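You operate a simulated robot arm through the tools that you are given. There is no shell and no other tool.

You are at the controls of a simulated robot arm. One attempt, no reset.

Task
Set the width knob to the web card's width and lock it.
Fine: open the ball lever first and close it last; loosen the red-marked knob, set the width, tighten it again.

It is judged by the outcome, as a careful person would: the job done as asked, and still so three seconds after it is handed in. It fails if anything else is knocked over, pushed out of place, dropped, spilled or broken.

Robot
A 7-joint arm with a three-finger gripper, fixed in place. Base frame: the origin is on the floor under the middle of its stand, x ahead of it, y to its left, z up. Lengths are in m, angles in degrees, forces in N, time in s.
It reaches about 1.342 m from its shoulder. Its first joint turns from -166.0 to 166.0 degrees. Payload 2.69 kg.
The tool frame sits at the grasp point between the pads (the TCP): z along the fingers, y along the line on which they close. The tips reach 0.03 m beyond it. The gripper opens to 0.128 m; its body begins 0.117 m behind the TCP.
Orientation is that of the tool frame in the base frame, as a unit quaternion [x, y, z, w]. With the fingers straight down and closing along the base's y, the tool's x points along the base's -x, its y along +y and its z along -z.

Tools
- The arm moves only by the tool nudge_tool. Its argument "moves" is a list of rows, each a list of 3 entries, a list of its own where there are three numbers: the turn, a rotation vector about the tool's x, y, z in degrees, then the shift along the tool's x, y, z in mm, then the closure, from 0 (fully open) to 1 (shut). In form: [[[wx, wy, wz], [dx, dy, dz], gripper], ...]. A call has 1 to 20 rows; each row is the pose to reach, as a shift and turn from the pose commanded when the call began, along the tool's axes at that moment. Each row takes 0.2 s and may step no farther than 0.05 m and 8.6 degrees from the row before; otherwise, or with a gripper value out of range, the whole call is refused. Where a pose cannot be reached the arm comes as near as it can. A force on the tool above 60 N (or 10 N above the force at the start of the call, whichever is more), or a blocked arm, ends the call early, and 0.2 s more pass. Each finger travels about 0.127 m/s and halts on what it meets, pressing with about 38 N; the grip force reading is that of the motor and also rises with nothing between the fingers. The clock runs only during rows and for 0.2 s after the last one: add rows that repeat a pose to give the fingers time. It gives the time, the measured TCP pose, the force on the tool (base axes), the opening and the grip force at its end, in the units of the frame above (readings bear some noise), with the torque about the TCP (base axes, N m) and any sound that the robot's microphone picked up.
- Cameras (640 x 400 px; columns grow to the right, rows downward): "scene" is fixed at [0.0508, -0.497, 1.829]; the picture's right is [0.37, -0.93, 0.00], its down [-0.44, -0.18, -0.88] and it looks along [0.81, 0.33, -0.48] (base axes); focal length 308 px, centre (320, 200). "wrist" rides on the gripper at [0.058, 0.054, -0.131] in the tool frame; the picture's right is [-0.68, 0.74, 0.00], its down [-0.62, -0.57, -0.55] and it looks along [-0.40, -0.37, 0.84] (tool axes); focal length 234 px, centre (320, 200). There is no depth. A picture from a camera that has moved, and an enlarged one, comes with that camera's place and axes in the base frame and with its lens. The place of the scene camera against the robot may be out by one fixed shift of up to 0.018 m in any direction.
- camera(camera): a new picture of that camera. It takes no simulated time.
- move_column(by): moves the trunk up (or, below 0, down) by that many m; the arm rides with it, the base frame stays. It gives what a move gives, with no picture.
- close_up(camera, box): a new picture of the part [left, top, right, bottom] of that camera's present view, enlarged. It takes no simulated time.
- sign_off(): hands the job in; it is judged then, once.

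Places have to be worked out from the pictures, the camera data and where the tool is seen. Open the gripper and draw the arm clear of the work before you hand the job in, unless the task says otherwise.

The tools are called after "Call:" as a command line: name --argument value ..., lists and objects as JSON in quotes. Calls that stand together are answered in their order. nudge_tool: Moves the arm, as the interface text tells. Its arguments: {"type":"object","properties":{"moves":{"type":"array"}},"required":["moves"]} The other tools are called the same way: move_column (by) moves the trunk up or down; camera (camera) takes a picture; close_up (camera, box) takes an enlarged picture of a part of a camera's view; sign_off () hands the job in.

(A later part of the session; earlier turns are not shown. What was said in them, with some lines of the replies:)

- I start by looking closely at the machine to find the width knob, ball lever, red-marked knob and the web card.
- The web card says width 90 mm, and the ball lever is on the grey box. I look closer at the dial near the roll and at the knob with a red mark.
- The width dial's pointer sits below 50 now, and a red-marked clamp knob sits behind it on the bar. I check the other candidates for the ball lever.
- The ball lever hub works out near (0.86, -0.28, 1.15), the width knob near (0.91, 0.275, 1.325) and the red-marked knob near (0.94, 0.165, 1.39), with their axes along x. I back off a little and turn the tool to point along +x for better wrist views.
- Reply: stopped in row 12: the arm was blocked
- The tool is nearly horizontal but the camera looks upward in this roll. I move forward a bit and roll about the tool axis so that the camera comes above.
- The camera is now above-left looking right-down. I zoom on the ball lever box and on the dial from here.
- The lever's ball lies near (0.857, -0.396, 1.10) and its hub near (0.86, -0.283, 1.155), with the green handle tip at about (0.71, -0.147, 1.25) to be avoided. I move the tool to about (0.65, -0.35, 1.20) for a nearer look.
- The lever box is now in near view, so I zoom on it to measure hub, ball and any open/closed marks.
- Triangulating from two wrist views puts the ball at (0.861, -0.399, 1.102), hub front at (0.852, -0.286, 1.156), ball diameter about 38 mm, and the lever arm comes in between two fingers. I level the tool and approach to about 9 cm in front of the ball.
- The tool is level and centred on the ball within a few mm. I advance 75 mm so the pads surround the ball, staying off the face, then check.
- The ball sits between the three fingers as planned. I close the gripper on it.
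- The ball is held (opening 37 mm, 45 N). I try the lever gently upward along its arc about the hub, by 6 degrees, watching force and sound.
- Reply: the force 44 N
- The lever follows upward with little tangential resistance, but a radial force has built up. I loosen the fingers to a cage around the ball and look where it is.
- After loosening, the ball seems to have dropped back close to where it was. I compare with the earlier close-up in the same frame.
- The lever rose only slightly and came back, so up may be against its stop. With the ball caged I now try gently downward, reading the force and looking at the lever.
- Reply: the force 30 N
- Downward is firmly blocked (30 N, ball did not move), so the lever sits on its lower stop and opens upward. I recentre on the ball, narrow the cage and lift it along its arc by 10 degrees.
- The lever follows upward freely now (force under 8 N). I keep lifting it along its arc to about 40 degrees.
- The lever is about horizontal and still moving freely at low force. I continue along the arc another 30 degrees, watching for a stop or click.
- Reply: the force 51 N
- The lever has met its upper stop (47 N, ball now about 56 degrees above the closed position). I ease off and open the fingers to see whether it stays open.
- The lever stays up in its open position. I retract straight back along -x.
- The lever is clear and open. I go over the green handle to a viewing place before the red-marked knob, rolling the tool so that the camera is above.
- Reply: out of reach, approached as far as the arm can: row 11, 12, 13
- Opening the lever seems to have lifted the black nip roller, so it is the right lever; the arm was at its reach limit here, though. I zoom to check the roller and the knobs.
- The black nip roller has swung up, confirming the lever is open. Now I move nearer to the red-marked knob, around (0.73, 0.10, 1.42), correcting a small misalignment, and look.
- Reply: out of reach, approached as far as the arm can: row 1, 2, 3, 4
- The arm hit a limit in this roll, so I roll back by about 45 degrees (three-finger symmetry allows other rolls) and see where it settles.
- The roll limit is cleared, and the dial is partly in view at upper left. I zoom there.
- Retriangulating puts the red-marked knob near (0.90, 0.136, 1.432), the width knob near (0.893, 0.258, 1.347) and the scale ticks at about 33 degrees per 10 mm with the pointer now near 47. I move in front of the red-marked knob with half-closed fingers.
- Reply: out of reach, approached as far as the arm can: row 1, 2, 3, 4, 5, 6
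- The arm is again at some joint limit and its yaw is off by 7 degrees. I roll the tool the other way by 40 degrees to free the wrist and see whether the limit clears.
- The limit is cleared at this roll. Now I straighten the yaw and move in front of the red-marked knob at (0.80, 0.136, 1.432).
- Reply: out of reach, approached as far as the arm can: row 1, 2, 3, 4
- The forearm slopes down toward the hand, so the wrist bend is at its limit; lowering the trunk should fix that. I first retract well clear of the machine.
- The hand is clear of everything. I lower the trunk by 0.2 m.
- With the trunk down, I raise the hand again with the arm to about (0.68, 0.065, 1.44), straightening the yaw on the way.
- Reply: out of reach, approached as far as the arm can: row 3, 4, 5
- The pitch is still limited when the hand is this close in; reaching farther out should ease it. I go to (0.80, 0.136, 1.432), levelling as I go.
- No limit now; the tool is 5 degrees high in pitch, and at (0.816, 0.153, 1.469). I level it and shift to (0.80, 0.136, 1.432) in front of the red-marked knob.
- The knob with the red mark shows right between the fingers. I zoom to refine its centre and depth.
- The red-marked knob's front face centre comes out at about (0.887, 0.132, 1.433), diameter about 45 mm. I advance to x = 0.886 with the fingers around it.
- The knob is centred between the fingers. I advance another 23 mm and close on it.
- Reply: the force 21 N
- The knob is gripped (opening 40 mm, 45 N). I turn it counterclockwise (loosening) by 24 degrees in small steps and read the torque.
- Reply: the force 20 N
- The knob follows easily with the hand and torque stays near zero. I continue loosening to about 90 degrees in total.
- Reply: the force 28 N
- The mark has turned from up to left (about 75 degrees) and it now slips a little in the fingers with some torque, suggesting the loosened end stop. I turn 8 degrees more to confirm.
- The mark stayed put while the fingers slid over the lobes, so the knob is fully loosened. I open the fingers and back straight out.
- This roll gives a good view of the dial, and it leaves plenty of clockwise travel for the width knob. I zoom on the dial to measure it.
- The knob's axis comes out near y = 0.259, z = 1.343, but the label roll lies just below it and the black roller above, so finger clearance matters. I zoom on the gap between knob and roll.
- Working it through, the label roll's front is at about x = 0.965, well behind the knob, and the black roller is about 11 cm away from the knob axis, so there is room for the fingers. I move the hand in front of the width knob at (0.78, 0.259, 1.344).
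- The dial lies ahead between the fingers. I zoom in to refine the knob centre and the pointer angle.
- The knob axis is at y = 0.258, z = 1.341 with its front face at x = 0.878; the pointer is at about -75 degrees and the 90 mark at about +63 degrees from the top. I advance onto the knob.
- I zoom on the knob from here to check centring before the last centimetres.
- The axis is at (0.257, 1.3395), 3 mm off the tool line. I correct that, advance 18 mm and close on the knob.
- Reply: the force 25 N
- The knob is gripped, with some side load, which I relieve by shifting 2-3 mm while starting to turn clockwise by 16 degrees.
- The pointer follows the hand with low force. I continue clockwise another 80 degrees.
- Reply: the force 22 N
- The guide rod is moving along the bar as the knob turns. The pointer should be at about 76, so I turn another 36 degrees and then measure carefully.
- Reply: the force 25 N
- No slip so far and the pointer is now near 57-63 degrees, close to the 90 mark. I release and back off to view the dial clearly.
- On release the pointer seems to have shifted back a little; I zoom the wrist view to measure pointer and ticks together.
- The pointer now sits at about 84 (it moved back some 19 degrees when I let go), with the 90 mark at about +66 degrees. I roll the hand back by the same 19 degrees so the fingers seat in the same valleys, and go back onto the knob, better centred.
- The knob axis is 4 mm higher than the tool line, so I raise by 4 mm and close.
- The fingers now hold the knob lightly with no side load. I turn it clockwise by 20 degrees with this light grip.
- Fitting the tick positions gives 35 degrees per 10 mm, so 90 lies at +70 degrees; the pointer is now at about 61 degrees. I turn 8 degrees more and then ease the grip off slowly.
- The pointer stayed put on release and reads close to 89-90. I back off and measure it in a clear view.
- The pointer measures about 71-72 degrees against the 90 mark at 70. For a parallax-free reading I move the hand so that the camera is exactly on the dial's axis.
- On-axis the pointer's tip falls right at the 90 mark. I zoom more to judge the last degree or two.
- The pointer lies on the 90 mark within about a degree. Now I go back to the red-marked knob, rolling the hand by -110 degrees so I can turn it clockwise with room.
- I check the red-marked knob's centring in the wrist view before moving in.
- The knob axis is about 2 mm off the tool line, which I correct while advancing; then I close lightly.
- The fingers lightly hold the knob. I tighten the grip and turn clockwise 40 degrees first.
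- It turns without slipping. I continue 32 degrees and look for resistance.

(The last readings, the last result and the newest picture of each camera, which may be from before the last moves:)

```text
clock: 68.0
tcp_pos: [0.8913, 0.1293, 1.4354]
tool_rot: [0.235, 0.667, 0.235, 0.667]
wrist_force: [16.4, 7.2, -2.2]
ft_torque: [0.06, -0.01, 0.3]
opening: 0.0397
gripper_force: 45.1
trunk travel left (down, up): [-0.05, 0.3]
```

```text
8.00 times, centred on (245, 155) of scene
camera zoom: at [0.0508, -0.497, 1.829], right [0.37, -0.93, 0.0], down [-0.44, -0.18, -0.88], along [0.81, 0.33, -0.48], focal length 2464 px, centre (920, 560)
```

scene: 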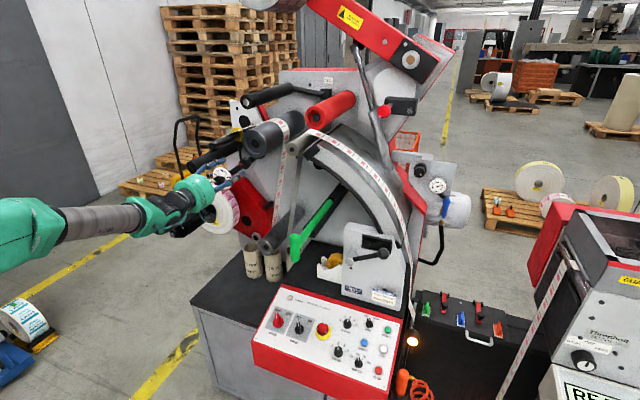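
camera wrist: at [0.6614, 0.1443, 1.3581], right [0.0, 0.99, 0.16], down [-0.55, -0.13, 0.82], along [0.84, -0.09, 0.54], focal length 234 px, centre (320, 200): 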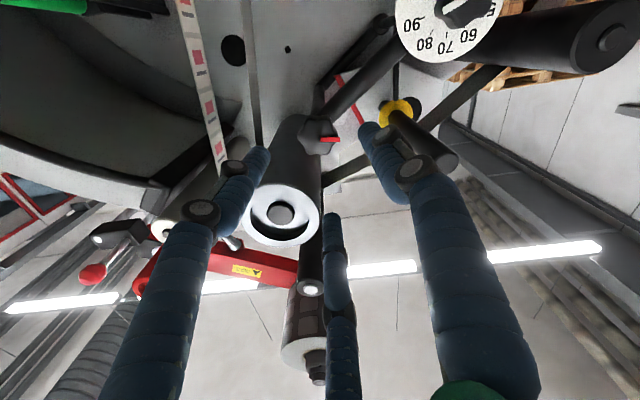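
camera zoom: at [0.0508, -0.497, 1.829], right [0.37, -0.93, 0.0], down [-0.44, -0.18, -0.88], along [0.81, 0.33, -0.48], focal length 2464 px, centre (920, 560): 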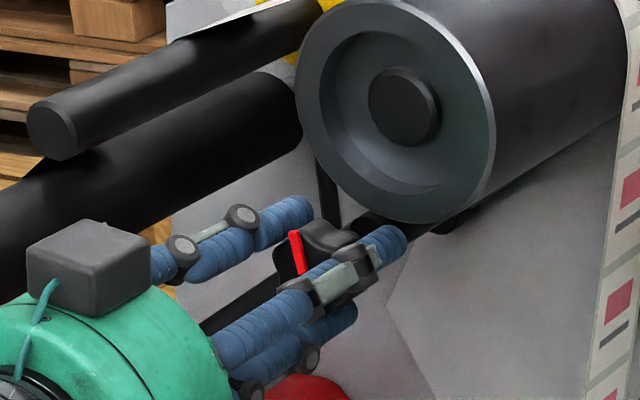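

The mark is nearly back up. I go on in small steps to feel for the tight stop.

Call:
nudge_tool --moves '[[[0, 0, 3], [0, 0, 0], 0.78], [[0, 0, 6], [0, 0, 0], 0.78], [[0, 0, 9], [0, 0, 0], 0.78], [[0, 0, 12], [0, 0, 0], 0.78]]'

Call:
close_up --camera "wrist" --box '[220, 80, 420, 230]'

Call:
close_up --camera "scene" --box '[210, 130, 280, 180]'

```text
clock: 69.0
tcp_pos: [0.8897, 0.1309, 1.435]
tool_rot: [0.303, 0.639, 0.304, 0.639]
wrist_force: [13.1, 9.9, -1.3]
ft_torque: [-0.91, -0.1, 0.21]
opening: 0.0401
gripper_force: 44.9
trunk travel left (down, up): [-0.05, 0.3]
```

```text
2.67 times, centred on (320, 155) of wrist
camera zoom: at [0.7599, 0.2089, 1.4385], right [0.0, -0.06, 1.0], down [-0.55, -0.83, -0.05], along [0.84, -0.55, -0.03], focal length 624 px, centre (320, 320)
```

zoom: 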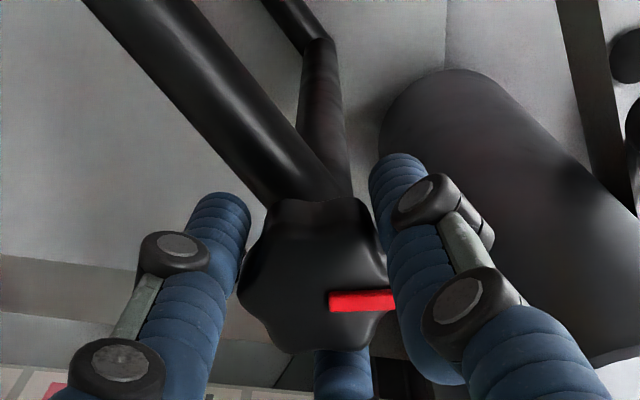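

```text
8.00 times, centred on (245, 155) of scene
camera zoom: at [0.0508, -0.497, 1.829], right [0.37, -0.93, 0.0], down [-0.44, -0.18, -0.88], along [0.81, 0.33, -0.48], focal length 2464 px, centre (920, 560)
```

zoom: 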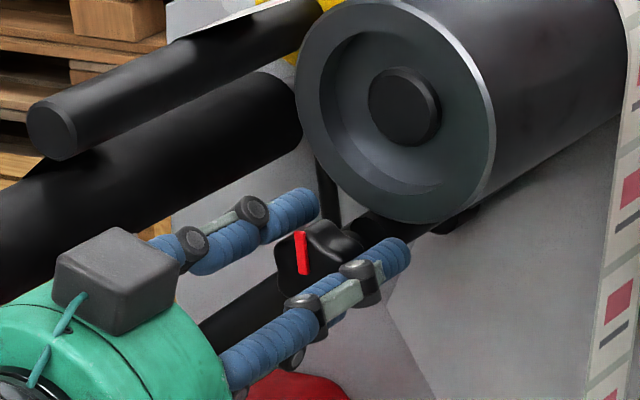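

The torque has risen to 0.9 N m and the mark is back up, so the knob is tight. I press 3 degrees more and then release slowly.

Call:
nudge_tool --moves '[[[0, 0, 3], [0, 0, 0], 0.78], [[0, 0, 3], [0, 0, 0], 0.76], [[0, 0, 3], [0, 0, 0], 0.74], [[0, 0, 3], [0, 0, 0], 0.72], [[0, 0, 3], [0, 0, 0], 0.71], [[0, 0, 3], [0, 0, 0], 0.7], [[0, 0, 3], [0, 0, 0], 0.69], [[0, 0, 3], [0, 0, 0], 0.68], [[0, 0, 3], [0, 0, 0], 0.66], [[0, 0, 3], [0, 0, 0], 0.62], [[0, 0, 3], [0, 0, 0], 0.55], [[0, 0, 3], [0, 0, 0], 0.42]]'

Call:
close_up --camera "wrist" --box '[220, 80, 420, 230]'

Call:
close_up --camera "scene" --box '[210, 130, 280, 180]'

```text
clock: 71.6
tcp_pos: [0.8901, 0.1291, 1.4362]
tool_rot: [0.32, 0.63, 0.32, 0.631]
wrist_force: [0.1, -0.7, -0.4]
ft_torque: [0.03, 0.04, 0.02]
opening: 0.0742
gripper_force: 0.1
trunk travel left (down, up): [-0.05, 0.3]
```

```text
2.67 times, centred on (320, 155) of wrist
camera zoom: at [0.759, 0.2073, 1.444], right [0.0, -0.11, 0.99], down [-0.55, -0.83, -0.09], along [0.84, -0.55, -0.06], focal length 624 px, centre (320, 320)
```

zoom: 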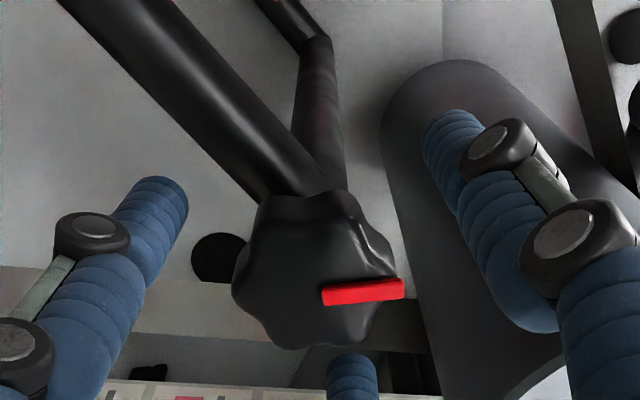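

```text
8.00 times, centred on (245, 155) of scene
camera zoom: at [0.0508, -0.497, 1.829], right [0.37, -0.93, 0.0], down [-0.44, -0.18, -0.88], along [0.81, 0.33, -0.48], focal length 2464 px, centre (920, 560)
```

zoom: 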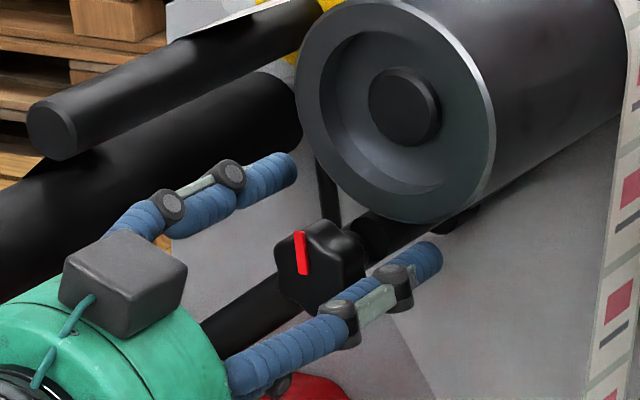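

The red mark is back where it started, pointing up. I back out and check the width reading again.

Call:
nudge_tool --moves '[[[0, 0, 0], [0, 0, -30], 0.4], [[0, 0, 0], [0, 0, -65], 0.4], [[0, 0, 0], [0, 0, -100], 0.4], [[0, 0, 0], [0, 0, -125], 0.3]]'

Call:
close_up --camera "scene" --box '[205, 145, 260, 185]'

Call:
camera --camera "wrist"

```text
clock: 72.6
tcp_pos: [0.7672, 0.1266, 1.4381]
tool_rot: [0.319, 0.63, 0.319, 0.632]
wrist_force: [-0.6, -0.3, -0.3]
ft_torque: [0.04, 0.04, 0.02]
opening: 0.0896
gripper_force: 0.1
trunk travel left (down, up): [-0.05, 0.3]
```

```text
10.00 times, centred on (232, 165) of scene
camera zoom: at [0.0508, -0.497, 1.829], right [0.37, -0.93, 0.0], down [-0.44, -0.18, -0.88], along [0.81, 0.33, -0.48], focal length 3080 px, centre (1195, 550)
```

zoom: 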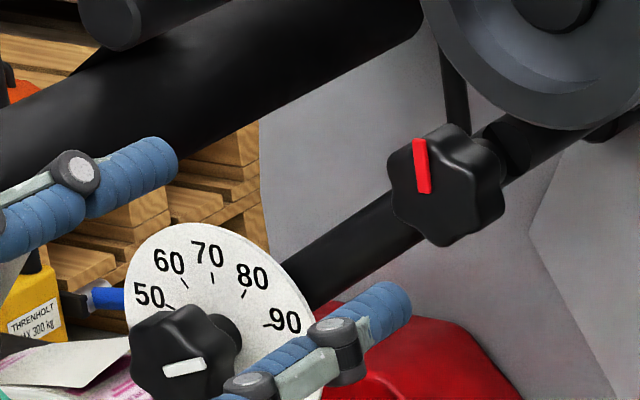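

```text
taken
camera wrist: at [0.6348, 0.2059, 1.4458], right [0.0, -0.11, 0.99], down [-0.55, -0.83, -0.09], along [0.84, -0.55, -0.06], focal length 234 px, centre (320, 200)
```

wrist: 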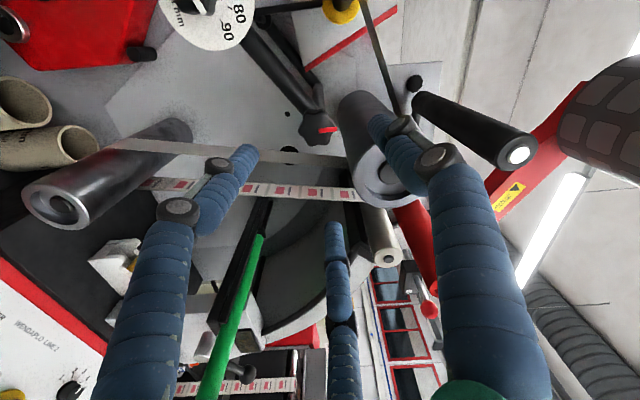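

The pointer still reads 90 and the red mark is up. I move the camera onto the dial axis once more for a parallax-free check.

Call:
nudge_tool --moves '[[[0, 0, 0], [34, -17, 0], 0.2], [[0, 0, 0], [69, -34, 0], 0.2], [[0, 0, 0], [103.5, -51.8, 0], 0.2], [[0, 0, 0], [103.5, -51.8, 0], 0.2]]'

Call:
close_up --camera "wrist" --box '[285, 0, 365, 100]'

Call:
close_up --camera "wrist" --box '[300, 20, 350, 70]'

```text
clock: 73.6
tcp_pos: [0.7691, 0.1813, 1.3351]
tool_rot: [0.32, 0.63, 0.32, 0.631]
wrist_force: [0.4, 0.0, 0.9]
ft_torque: [0.04, -0.05, -0.07]
opening: 0.1022
gripper_force: 0.1
trunk travel left (down, up): [-0.05, 0.3]
```

```text
4.00 times, centred on (325, 50) of wrist
camera zoom: at [0.6375, 0.2604, 1.3433], right [0.0, -0.11, 0.99], down [-0.55, -0.83, -0.09], along [0.84, -0.55, -0.06], focal length 937 px, centre (300, 800)
```

zoom: 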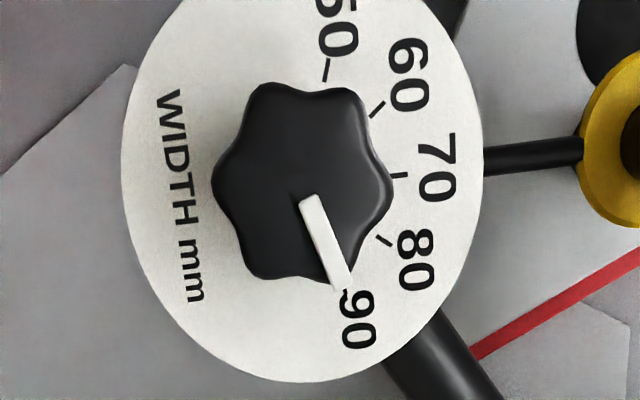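

```text
8.00 times, centred on (325, 45) of wrist
camera zoom: at [0.6375, 0.2604, 1.3433], right [0.0, -0.11, 0.99], down [-0.55, -0.83, -0.09], along [0.84, -0.55, -0.06], focal length 1873 px, centre (280, 1440)
```

zoom: 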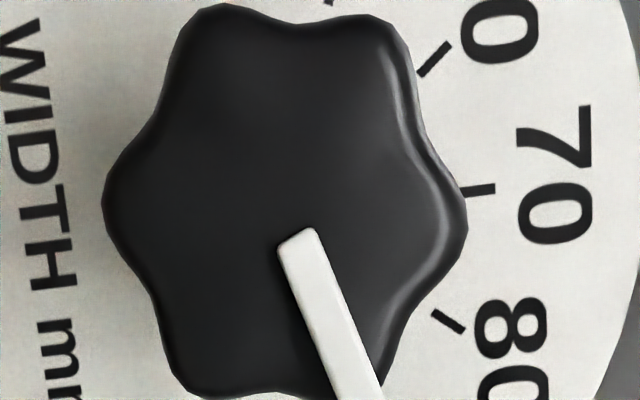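

The reading looks right; one more tight zoom on the pointer tip against the 90 tick.

Call:
close_up --camera "wrist" --box '[315, 50, 345, 90]'

```text
10.00 times, centred on (330, 70) of wrist
camera zoom: at [0.6375, 0.2604, 1.3433], right [0.0, -0.11, 0.99], down [-0.55, -0.83, -0.09], along [0.84, -0.55, -0.06], focal length 2342 px, centre (220, 1500)
```

zoom: 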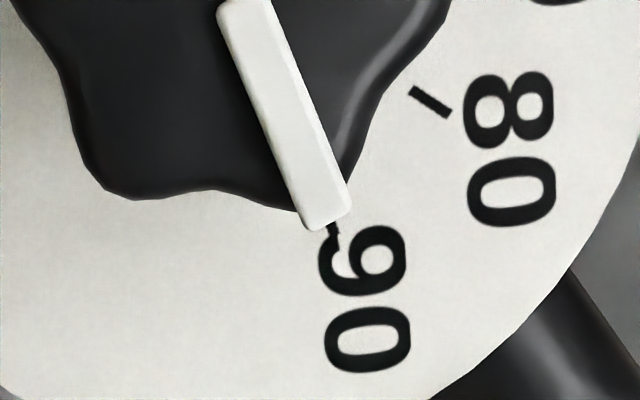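

The 90 tick shows exactly in line beyond the pointer tip, so the width is set and locked. Now I return to the ball lever, going back and over the green handle.

Call:
nudge_tool --moves '[[[0, 0, -1.3], [-20, 5, -30], 0.2], [[0, 0, -2.6], [-55, 13, -60], 0.2], [[0, 0, -3.9], [-90, 22, -80], 0.2], [[0, 0, -5.2], [-121, 29, -89], 0.2], [[0, 0, -6.5], [-157, 7, -89], 0.2], [[0, 0, -7.8], [-192, -15, -89], 0.2], [[0, 0, -9.1], [-228, -36, -89], 0.2], [[0, 0, -10.4], [-264, -58, -89], 0.2], [[0, 0, -11.7], [-300, -80, -89], 0.2], [[0, 0, -13], [-335, -102, -89], 0.2], [[0, 0, -14.3], [-355, -143, -86], 0.2], [[0, 0, -15.6], [-374, -184, -82], 0.2], [[0, 0, -16.9], [-394, -225, -79], 0.2], [[0, 0, -18.2], [-414, -266, -76], 0.2], [[0, 0, -19.5], [-433, -307, -72], 0.2], [[0, 0, -21], [-453, -348, -69], 0.2]]'

Call:
camera --camera "wrist"

Call:
camera --camera "scene"

```text
clock: 77.0
tcp_pos: [0.6926, -0.3915, 1.3167]
tool_rot: [0.199, 0.678, 0.198, 0.679]
wrist_force: [-0.4, 0.1, -0.1]
ft_torque: [0.0, 0.04, -0.09]
opening: 0.1023
gripper_force: 0.1
trunk travel left (down, up): [-0.05, 0.3]
```

```text
taken
camera wrist: at [0.5619, -0.316, 1.2961], right [0.0, 0.25, 0.97], down [-0.55, -0.81, 0.21], along [0.84, -0.53, 0.14], focal length 234 px, centre (320, 200)
```

wrist: 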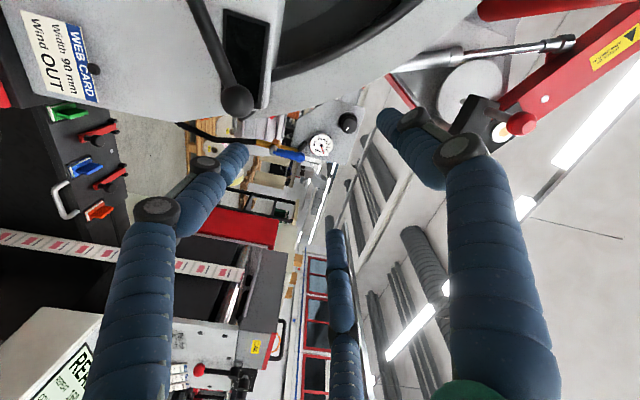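

```text
taken
```

scene: 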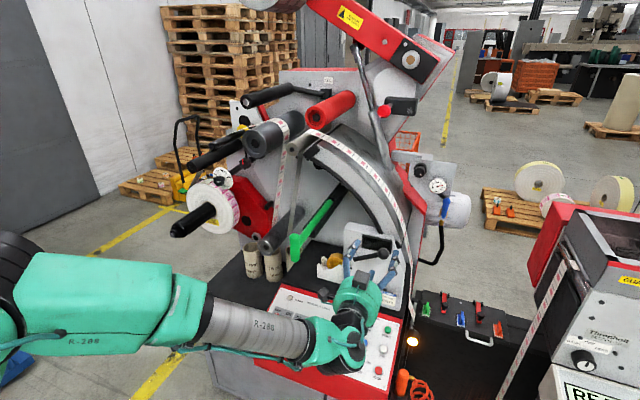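

The open ball is at about (0.861, -0.393, 1.214). I descend in front of it to x = 0.77.

Call:
nudge_tool --moves '[[[0, 0, 0], [28, -19, 15], 0.2], [[0, 0, 0], [57, -37, 40], 0.2], [[0, 0, 0], [86, -56, 60], 0.2], [[0, 0, 0], [86, -56, 77], 0.2]]'

Call:
camera --camera "wrist"

Call:
close_up --camera "scene" --box '[310, 200, 430, 300]'

```text
clock: 78.0
tcp_pos: [0.7697, -0.3912, 1.2137]
tool_rot: [0.199, 0.678, 0.199, 0.679]
wrist_force: [0.2, 0.6, 0.0]
ft_torque: [0.0, -0.06, 0.04]
opening: 0.1027
gripper_force: 0.0
trunk travel left (down, up): [-0.05, 0.3]
```

```text
taken
camera wrist: at [0.6389, -0.3141, 1.1923], right [0.0, 0.25, 0.97], down [-0.55, -0.81, 0.21], along [0.84, -0.53, 0.14], focal length 234 px, centre (320, 200)
```

wrist: 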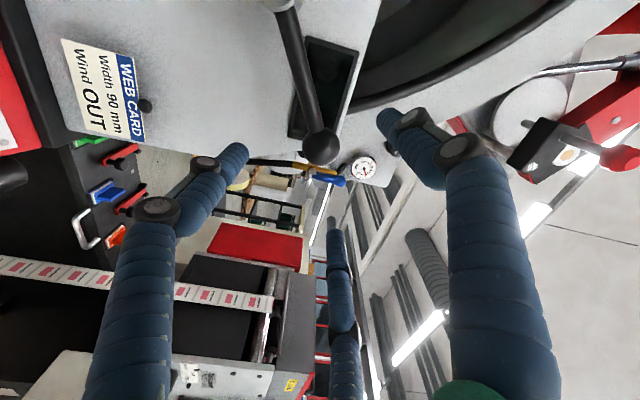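

```text
4.00 times, centred on (370, 250) of scene
camera zoom: at [0.0508, -0.497, 1.829], right [0.37, -0.93, 0.0], down [-0.44, -0.18, -0.88], along [0.81, 0.33, -0.48], focal length 1232 px, centre (120, 0)
```

zoom: 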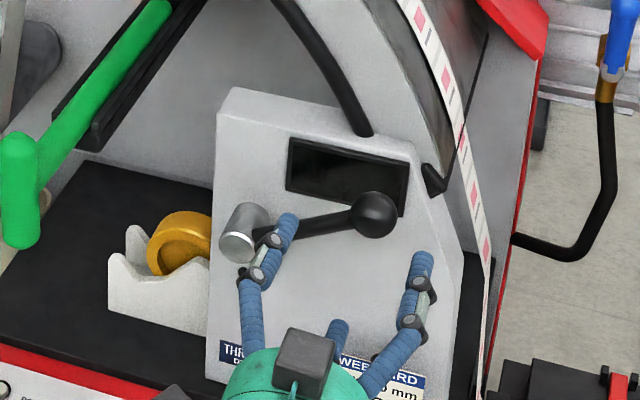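

The ball is centred on the tool line. I advance and close to a narrow cage around it.

Call:
nudge_tool --moves '[[[0, 0, 0], [0, 0, 30], 0.2], [[0, 0, 0], [0.5, -1, 60], 0.2], [[0, 0, 0], [0.5, -1, 76], 0.2], [[0, 0, 0], [0.5, -1, 76], 0.4], [[0, 0, 0], [0.5, -1, 76], 0.55], [[0, 0, 0], [0.5, -1, 76], 0.66], [[0, 0, 0], [0.5, -1, 76], 0.68], [[0, 0, 0], [0.5, -1, 76], 0.68]]'

Call:
camera --camera "wrist"

Call:
close_up --camera "scene" --box '[310, 200, 430, 300]'

```text
clock: 79.8
tcp_pos: [0.8494, -0.3905, 1.2179]
tool_rot: [0.2, 0.678, 0.199, 0.679]
wrist_force: [2.0, -3.8, 2.0]
ft_torque: [-0.02, -0.06, -0.03]
opening: 0.0434
gripper_force: 2.0
trunk travel left (down, up): [-0.05, 0.3]
```

```text
taken
camera wrist: at [0.7185, -0.3128, 1.196], right [0.0, 0.25, 0.97], down [-0.55, -0.81, 0.21], along [0.84, -0.53, 0.14], focal length 234 px, centre (320, 200)
```

wrist: 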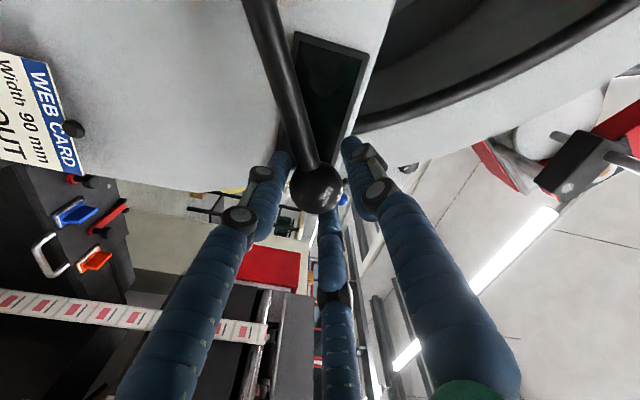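

```text
4.00 times, centred on (370, 250) of scene
camera zoom: at [0.0508, -0.497, 1.829], right [0.37, -0.93, 0.0], down [-0.44, -0.18, -0.88], along [0.81, 0.33, -0.48], focal length 1232 px, centre (120, 0)
```

zoom: 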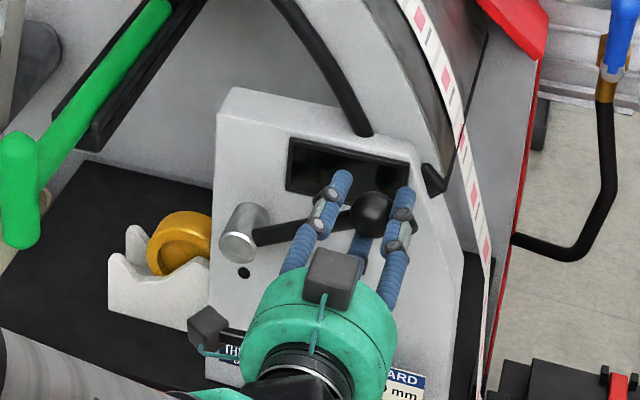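

The ball is caged and centred. I bring it down along its arc, first about 36 degrees.

Call:
nudge_tool --moves '[[[0, 0, 5.8], [7.6, -13.5, 0], 0.69], [[0, 0, 11.8], [15.1, -24.1, 0], 0.69], [[0, 0, 17.8], [23.7, -33.6, 0], 0.69], [[0, 0, 23.8], [33.3, -42.4, 0], 0.69], [[0, 0, 29.8], [43.7, -50, 0], 0.69], [[0, 0, 35.8], [54.9, -56.6, 0], 0.69]]'

Call:
camera --camera "wrist"

Call:
close_up --camera "scene" --box '[310, 200, 430, 300]'

```text
clock: 81.2
tcp_pos: [0.848, -0.4069, 1.1393]
tool_rot: [0.4, 0.584, 0.399, 0.583]
wrist_force: [2.1, 1.8, -3.1]
ft_torque: [0.02, 0.04, 0.02]
opening: 0.0422
gripper_force: 2.4
trunk travel left (down, up): [-0.05, 0.3]
```

```text
taken
camera wrist: at [0.7187, -0.3328, 1.1665], right [0.0, -0.36, 0.93], down [-0.55, -0.78, -0.3], along [0.84, -0.51, -0.2], focal length 234 px, centre (320, 200)
```

wrist: 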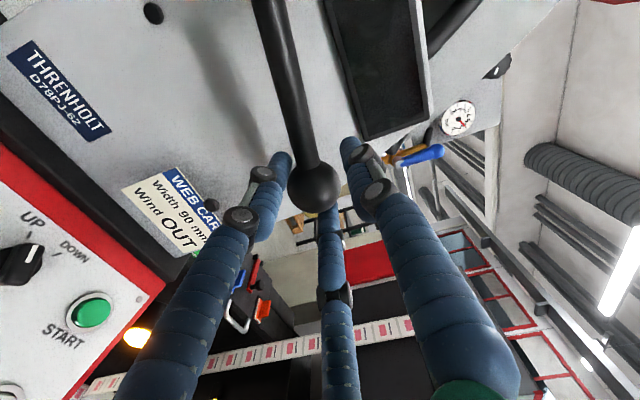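

```text
4.00 times, centred on (370, 250) of scene
camera zoom: at [0.0508, -0.497, 1.829], right [0.37, -0.93, 0.0], down [-0.44, -0.18, -0.88], along [0.81, 0.33, -0.48], focal length 1232 px, centre (120, 0)
```

zoom: 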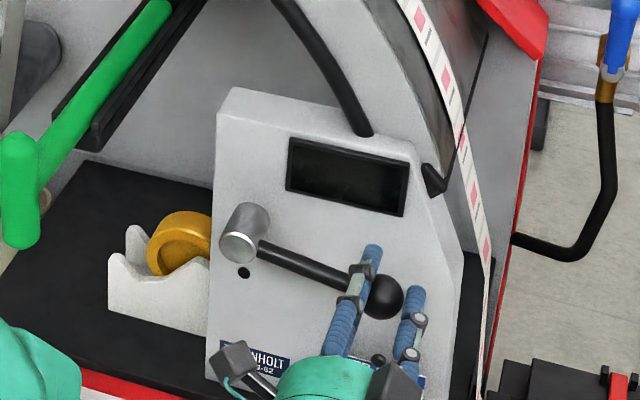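

The lever comes down easily. I continue to the lower (closed) stop.

Call:
nudge_tool --moves '[[[0, 0, 6], [6.5, -11.2, 0], 0.69], [[0, 0, 12], [14, -21.7, 0], 0.69], [[0, 0, 18], [22.6, -31.5, 0], 0.69], [[0, 0, 21], [28.9, -37.3, 0], 0.69], [[0, 0, 22], [33, -40.7, 0], 0.69]]'

Call:
camera --camera "wrist"

Call:
close_up --camera "scene" --box '[335, 215, 415, 315]'

Call:
close_up --camera "scene" --box '[180, 70, 360, 190]'

```text
clock: 82.4
tcp_pos: [0.8499, -0.3937, 1.0929]
tool_rot: [0.501, 0.496, 0.503, 0.5]
wrist_force: [2.2, -3.0, 21.0]
ft_torque: [0.06, -0.21, -0.08]
opening: 0.0531
gripper_force: 10.0
trunk travel left (down, up): [-0.05, 0.3]
```

```text
taken
camera wrist: at [0.7178, -0.3351, 1.1454], right [-0.01, -0.68, 0.73], down [-0.55, -0.61, -0.57], along [0.84, -0.4, -0.37], focal length 234 px, centre (320, 200)
```

wrist: 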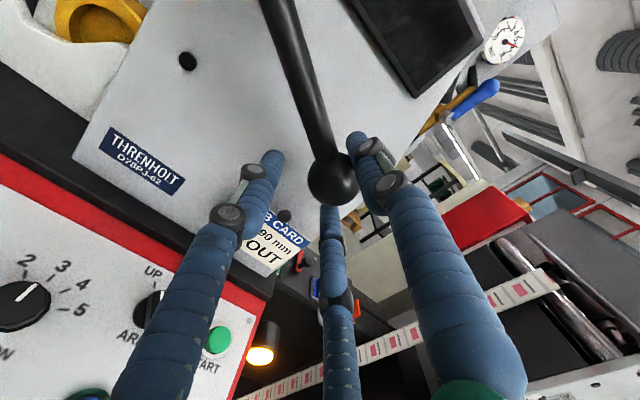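

```text
4.00 times, centred on (375, 265) of scene
camera zoom: at [0.0508, -0.497, 1.829], right [0.37, -0.93, 0.0], down [-0.44, -0.18, -0.88], along [0.81, 0.33, -0.48], focal length 1232 px, centre (100, -60)
```

zoom: 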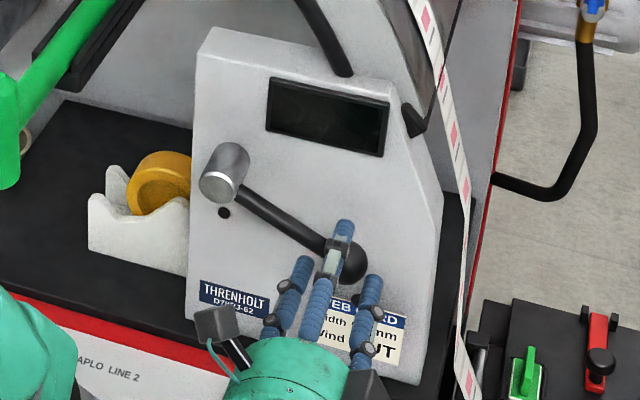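

```text
3.33 times, centred on (270, 130) of scene
camera zoom: at [0.0508, -0.497, 1.829], right [0.37, -0.93, 0.0], down [-0.44, -0.18, -0.88], along [0.81, 0.33, -0.48], focal length 1027 px, centre (487, 433)
```

zoom: 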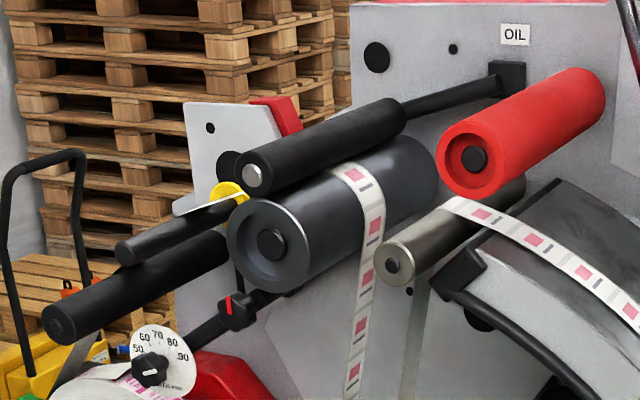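

The lever is on its closed stop and the nip roller is down again. I open the fingers, recentre on the ball and back straight out.

Call:
nudge_tool --moves '[[[0, 0, 0], [0, 2, 0], 0.6], [[0, 0, 0], [0, 4, 0], 0.45], [[0, 0, 0], [-2, 8, 0], 0.2], [[0, 0, 0], [-4, 12, 0], 0.0], [[0, 0, 0], [-4, 12, -20], 0.0], [[0, 0, 0], [-4, 12, -60], 0.0], [[0, 0, 0], [-4, 12, -105], 0.0], [[0, 0, 0], [-4, 12, -150], 0.0], [[0, 0, 0], [-4, 12, -190], 0.0]]'

Call:
camera --camera "wrist"

Call:
close_up --camera "scene" --box '[335, 215, 415, 315]'

Call:
close_up --camera "scene" --box '[205, 145, 265, 195]'

```text
clock: 84.4
tcp_pos: [0.6577, -0.3956, 1.1015]
tool_rot: [0.503, 0.497, 0.502, 0.498]
wrist_force: [0.7, -1.3, -0.1]
ft_torque: [0.04, 0.02, 0.02]
opening: 0.1279
gripper_force: 0.0
trunk travel left (down, up): [-0.05, 0.3]
```

```text
taken
camera wrist: at [0.5275, -0.3383, 1.1549], right [0.0, -0.68, 0.73], down [-0.55, -0.61, -0.57], along [0.84, -0.4, -0.37], focal length 234 px, centre (320, 200)
```

wrist: 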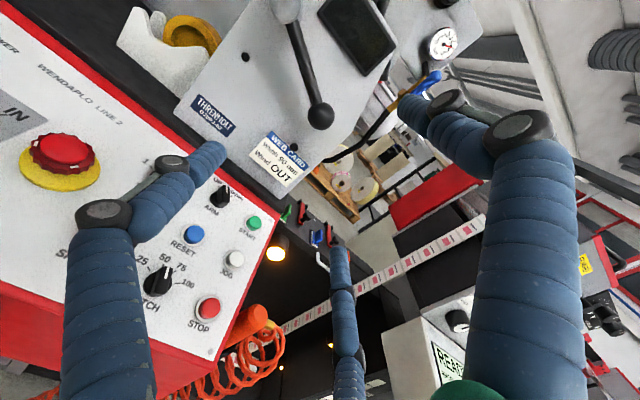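

```text
4.00 times, centred on (375, 265) of scene
camera zoom: at [0.0508, -0.497, 1.829], right [0.37, -0.93, 0.0], down [-0.44, -0.18, -0.88], along [0.81, 0.33, -0.48], focal length 1232 px, centre (100, -60)
```

zoom: 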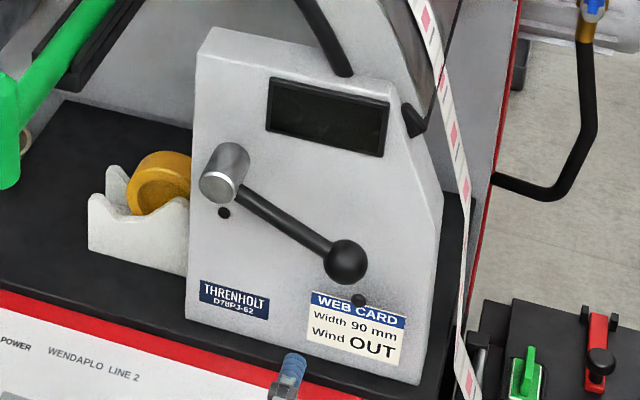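

```text
8.00 times, centred on (235, 170) of scene
camera zoom: at [0.0508, -0.497, 1.829], right [0.37, -0.93, 0.0], down [-0.44, -0.18, -0.88], along [0.81, 0.33, -0.48], focal length 2464 px, centre (1000, 440)
```

zoom: 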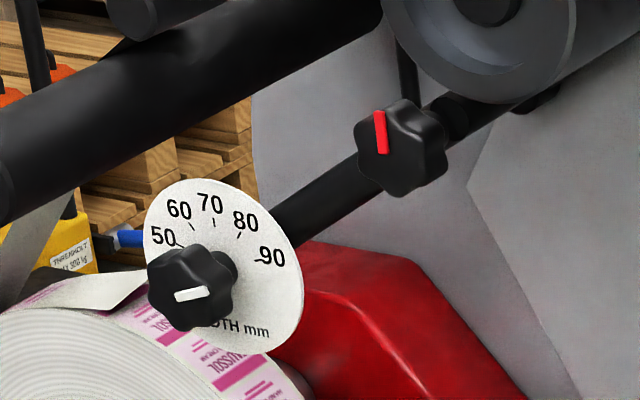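

The lever ball, red mark and dial all look right: lever closed, clamp mark up, width at 90. I draw the arm further back and up, clear of the machine, and take a last overall look.

Call:
nudge_tool --moves '[[[0, 0, 0], [0, 35, -10], 0], [[0, 0, 0], [0, 75, -20], 0], [[0, 0, 0], [0, 115, -25], 0], [[0, 0, 0], [0, 155, -30], 0], [[0, 0, 0], [0, 195, -30], 0], [[0, 0, 0], [0, 220, -30], 0], [[0, 0, 0], [0, 220, -30], 0]]'

Call:
camera --camera "scene"

Call:
close_up --camera "scene" --box '[205, 155, 245, 185]'

Call:
close_up --camera "scene" --box '[250, 280, 410, 390]'

```text
clock: 86.0
tcp_pos: [0.6264, -0.3991, 1.321]
tool_rot: [0.503, 0.498, 0.502, 0.496]
wrist_force: [-0.4, -0.2, 0.0]
ft_torque: [0.03, 0.02, -0.03]
opening: 0.1278
gripper_force: 0.0
trunk travel left (down, up): [-0.05, 0.3]
```

```text
taken
```

scene: 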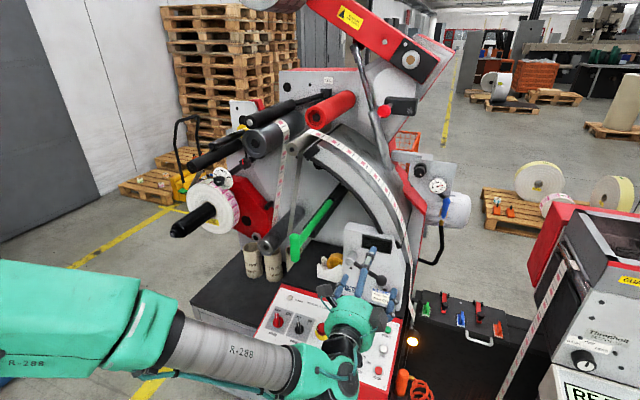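

```text
13.33 times, centred on (225, 170) of scene
camera zoom: at [0.0508, -0.497, 1.829], right [0.37, -0.93, 0.0], down [-0.44, -0.18, -0.88], along [0.81, 0.33, -0.48], focal length 4107 px, centre (1587, 600)
```

zoom: 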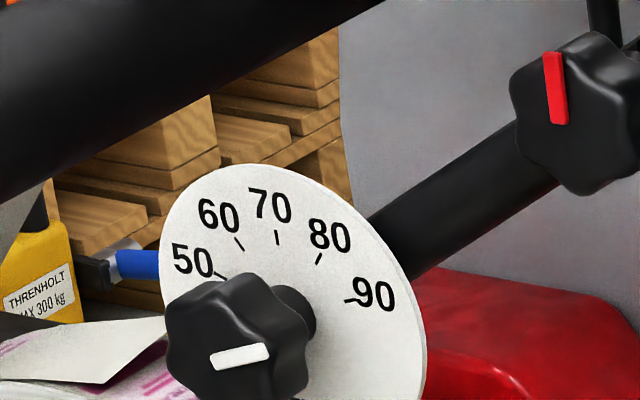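

```text
3.64 times, centred on (330, 335) of scene
camera zoom: at [0.0508, -0.497, 1.829], right [0.37, -0.93, 0.0], down [-0.44, -0.18, -0.88], along [0.81, 0.33, -0.48], focal length 1120 px, centre (284, -291)
```

zoom: 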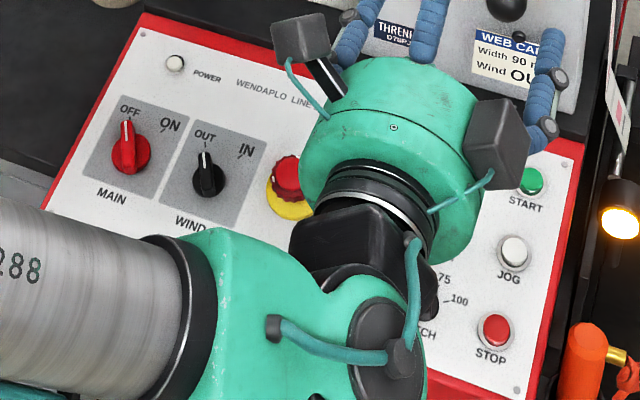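

The width reads 90, the clamp mark points up, the ball lever is closed and the nip roller is down. The panel looks unchanged, and the gripper is open and clear, so I hand in the job.

Call:
sign_off

```text
The job is handed in.
```

The width knob is set to 90 mm, the width on the web card, and locked. I then handed the job in.

- **Ball lever:** I opened it first, which lifted the nip roller. I closed it last; it is back on its lower stop and the nip roller is down again.
- **Red-marked knob:** I loosened it about 75 degrees to its stop. After setting the width I tightened it until it resisted firmly, and its mark points up again as it did at the start.
- **Width knob:** Viewed straight on after locking, the pointer lines up with the 90 mark to within about half a millimetre.

The width pointer slipped back to about 84 when I first let go, so I took hold again, set it to 90 and released it slowly. It has held at 90 since, through the tightening and the lever closing.

Nothing was knocked over or moved out of place that I could see. The arm is open and drawn back from the machine.
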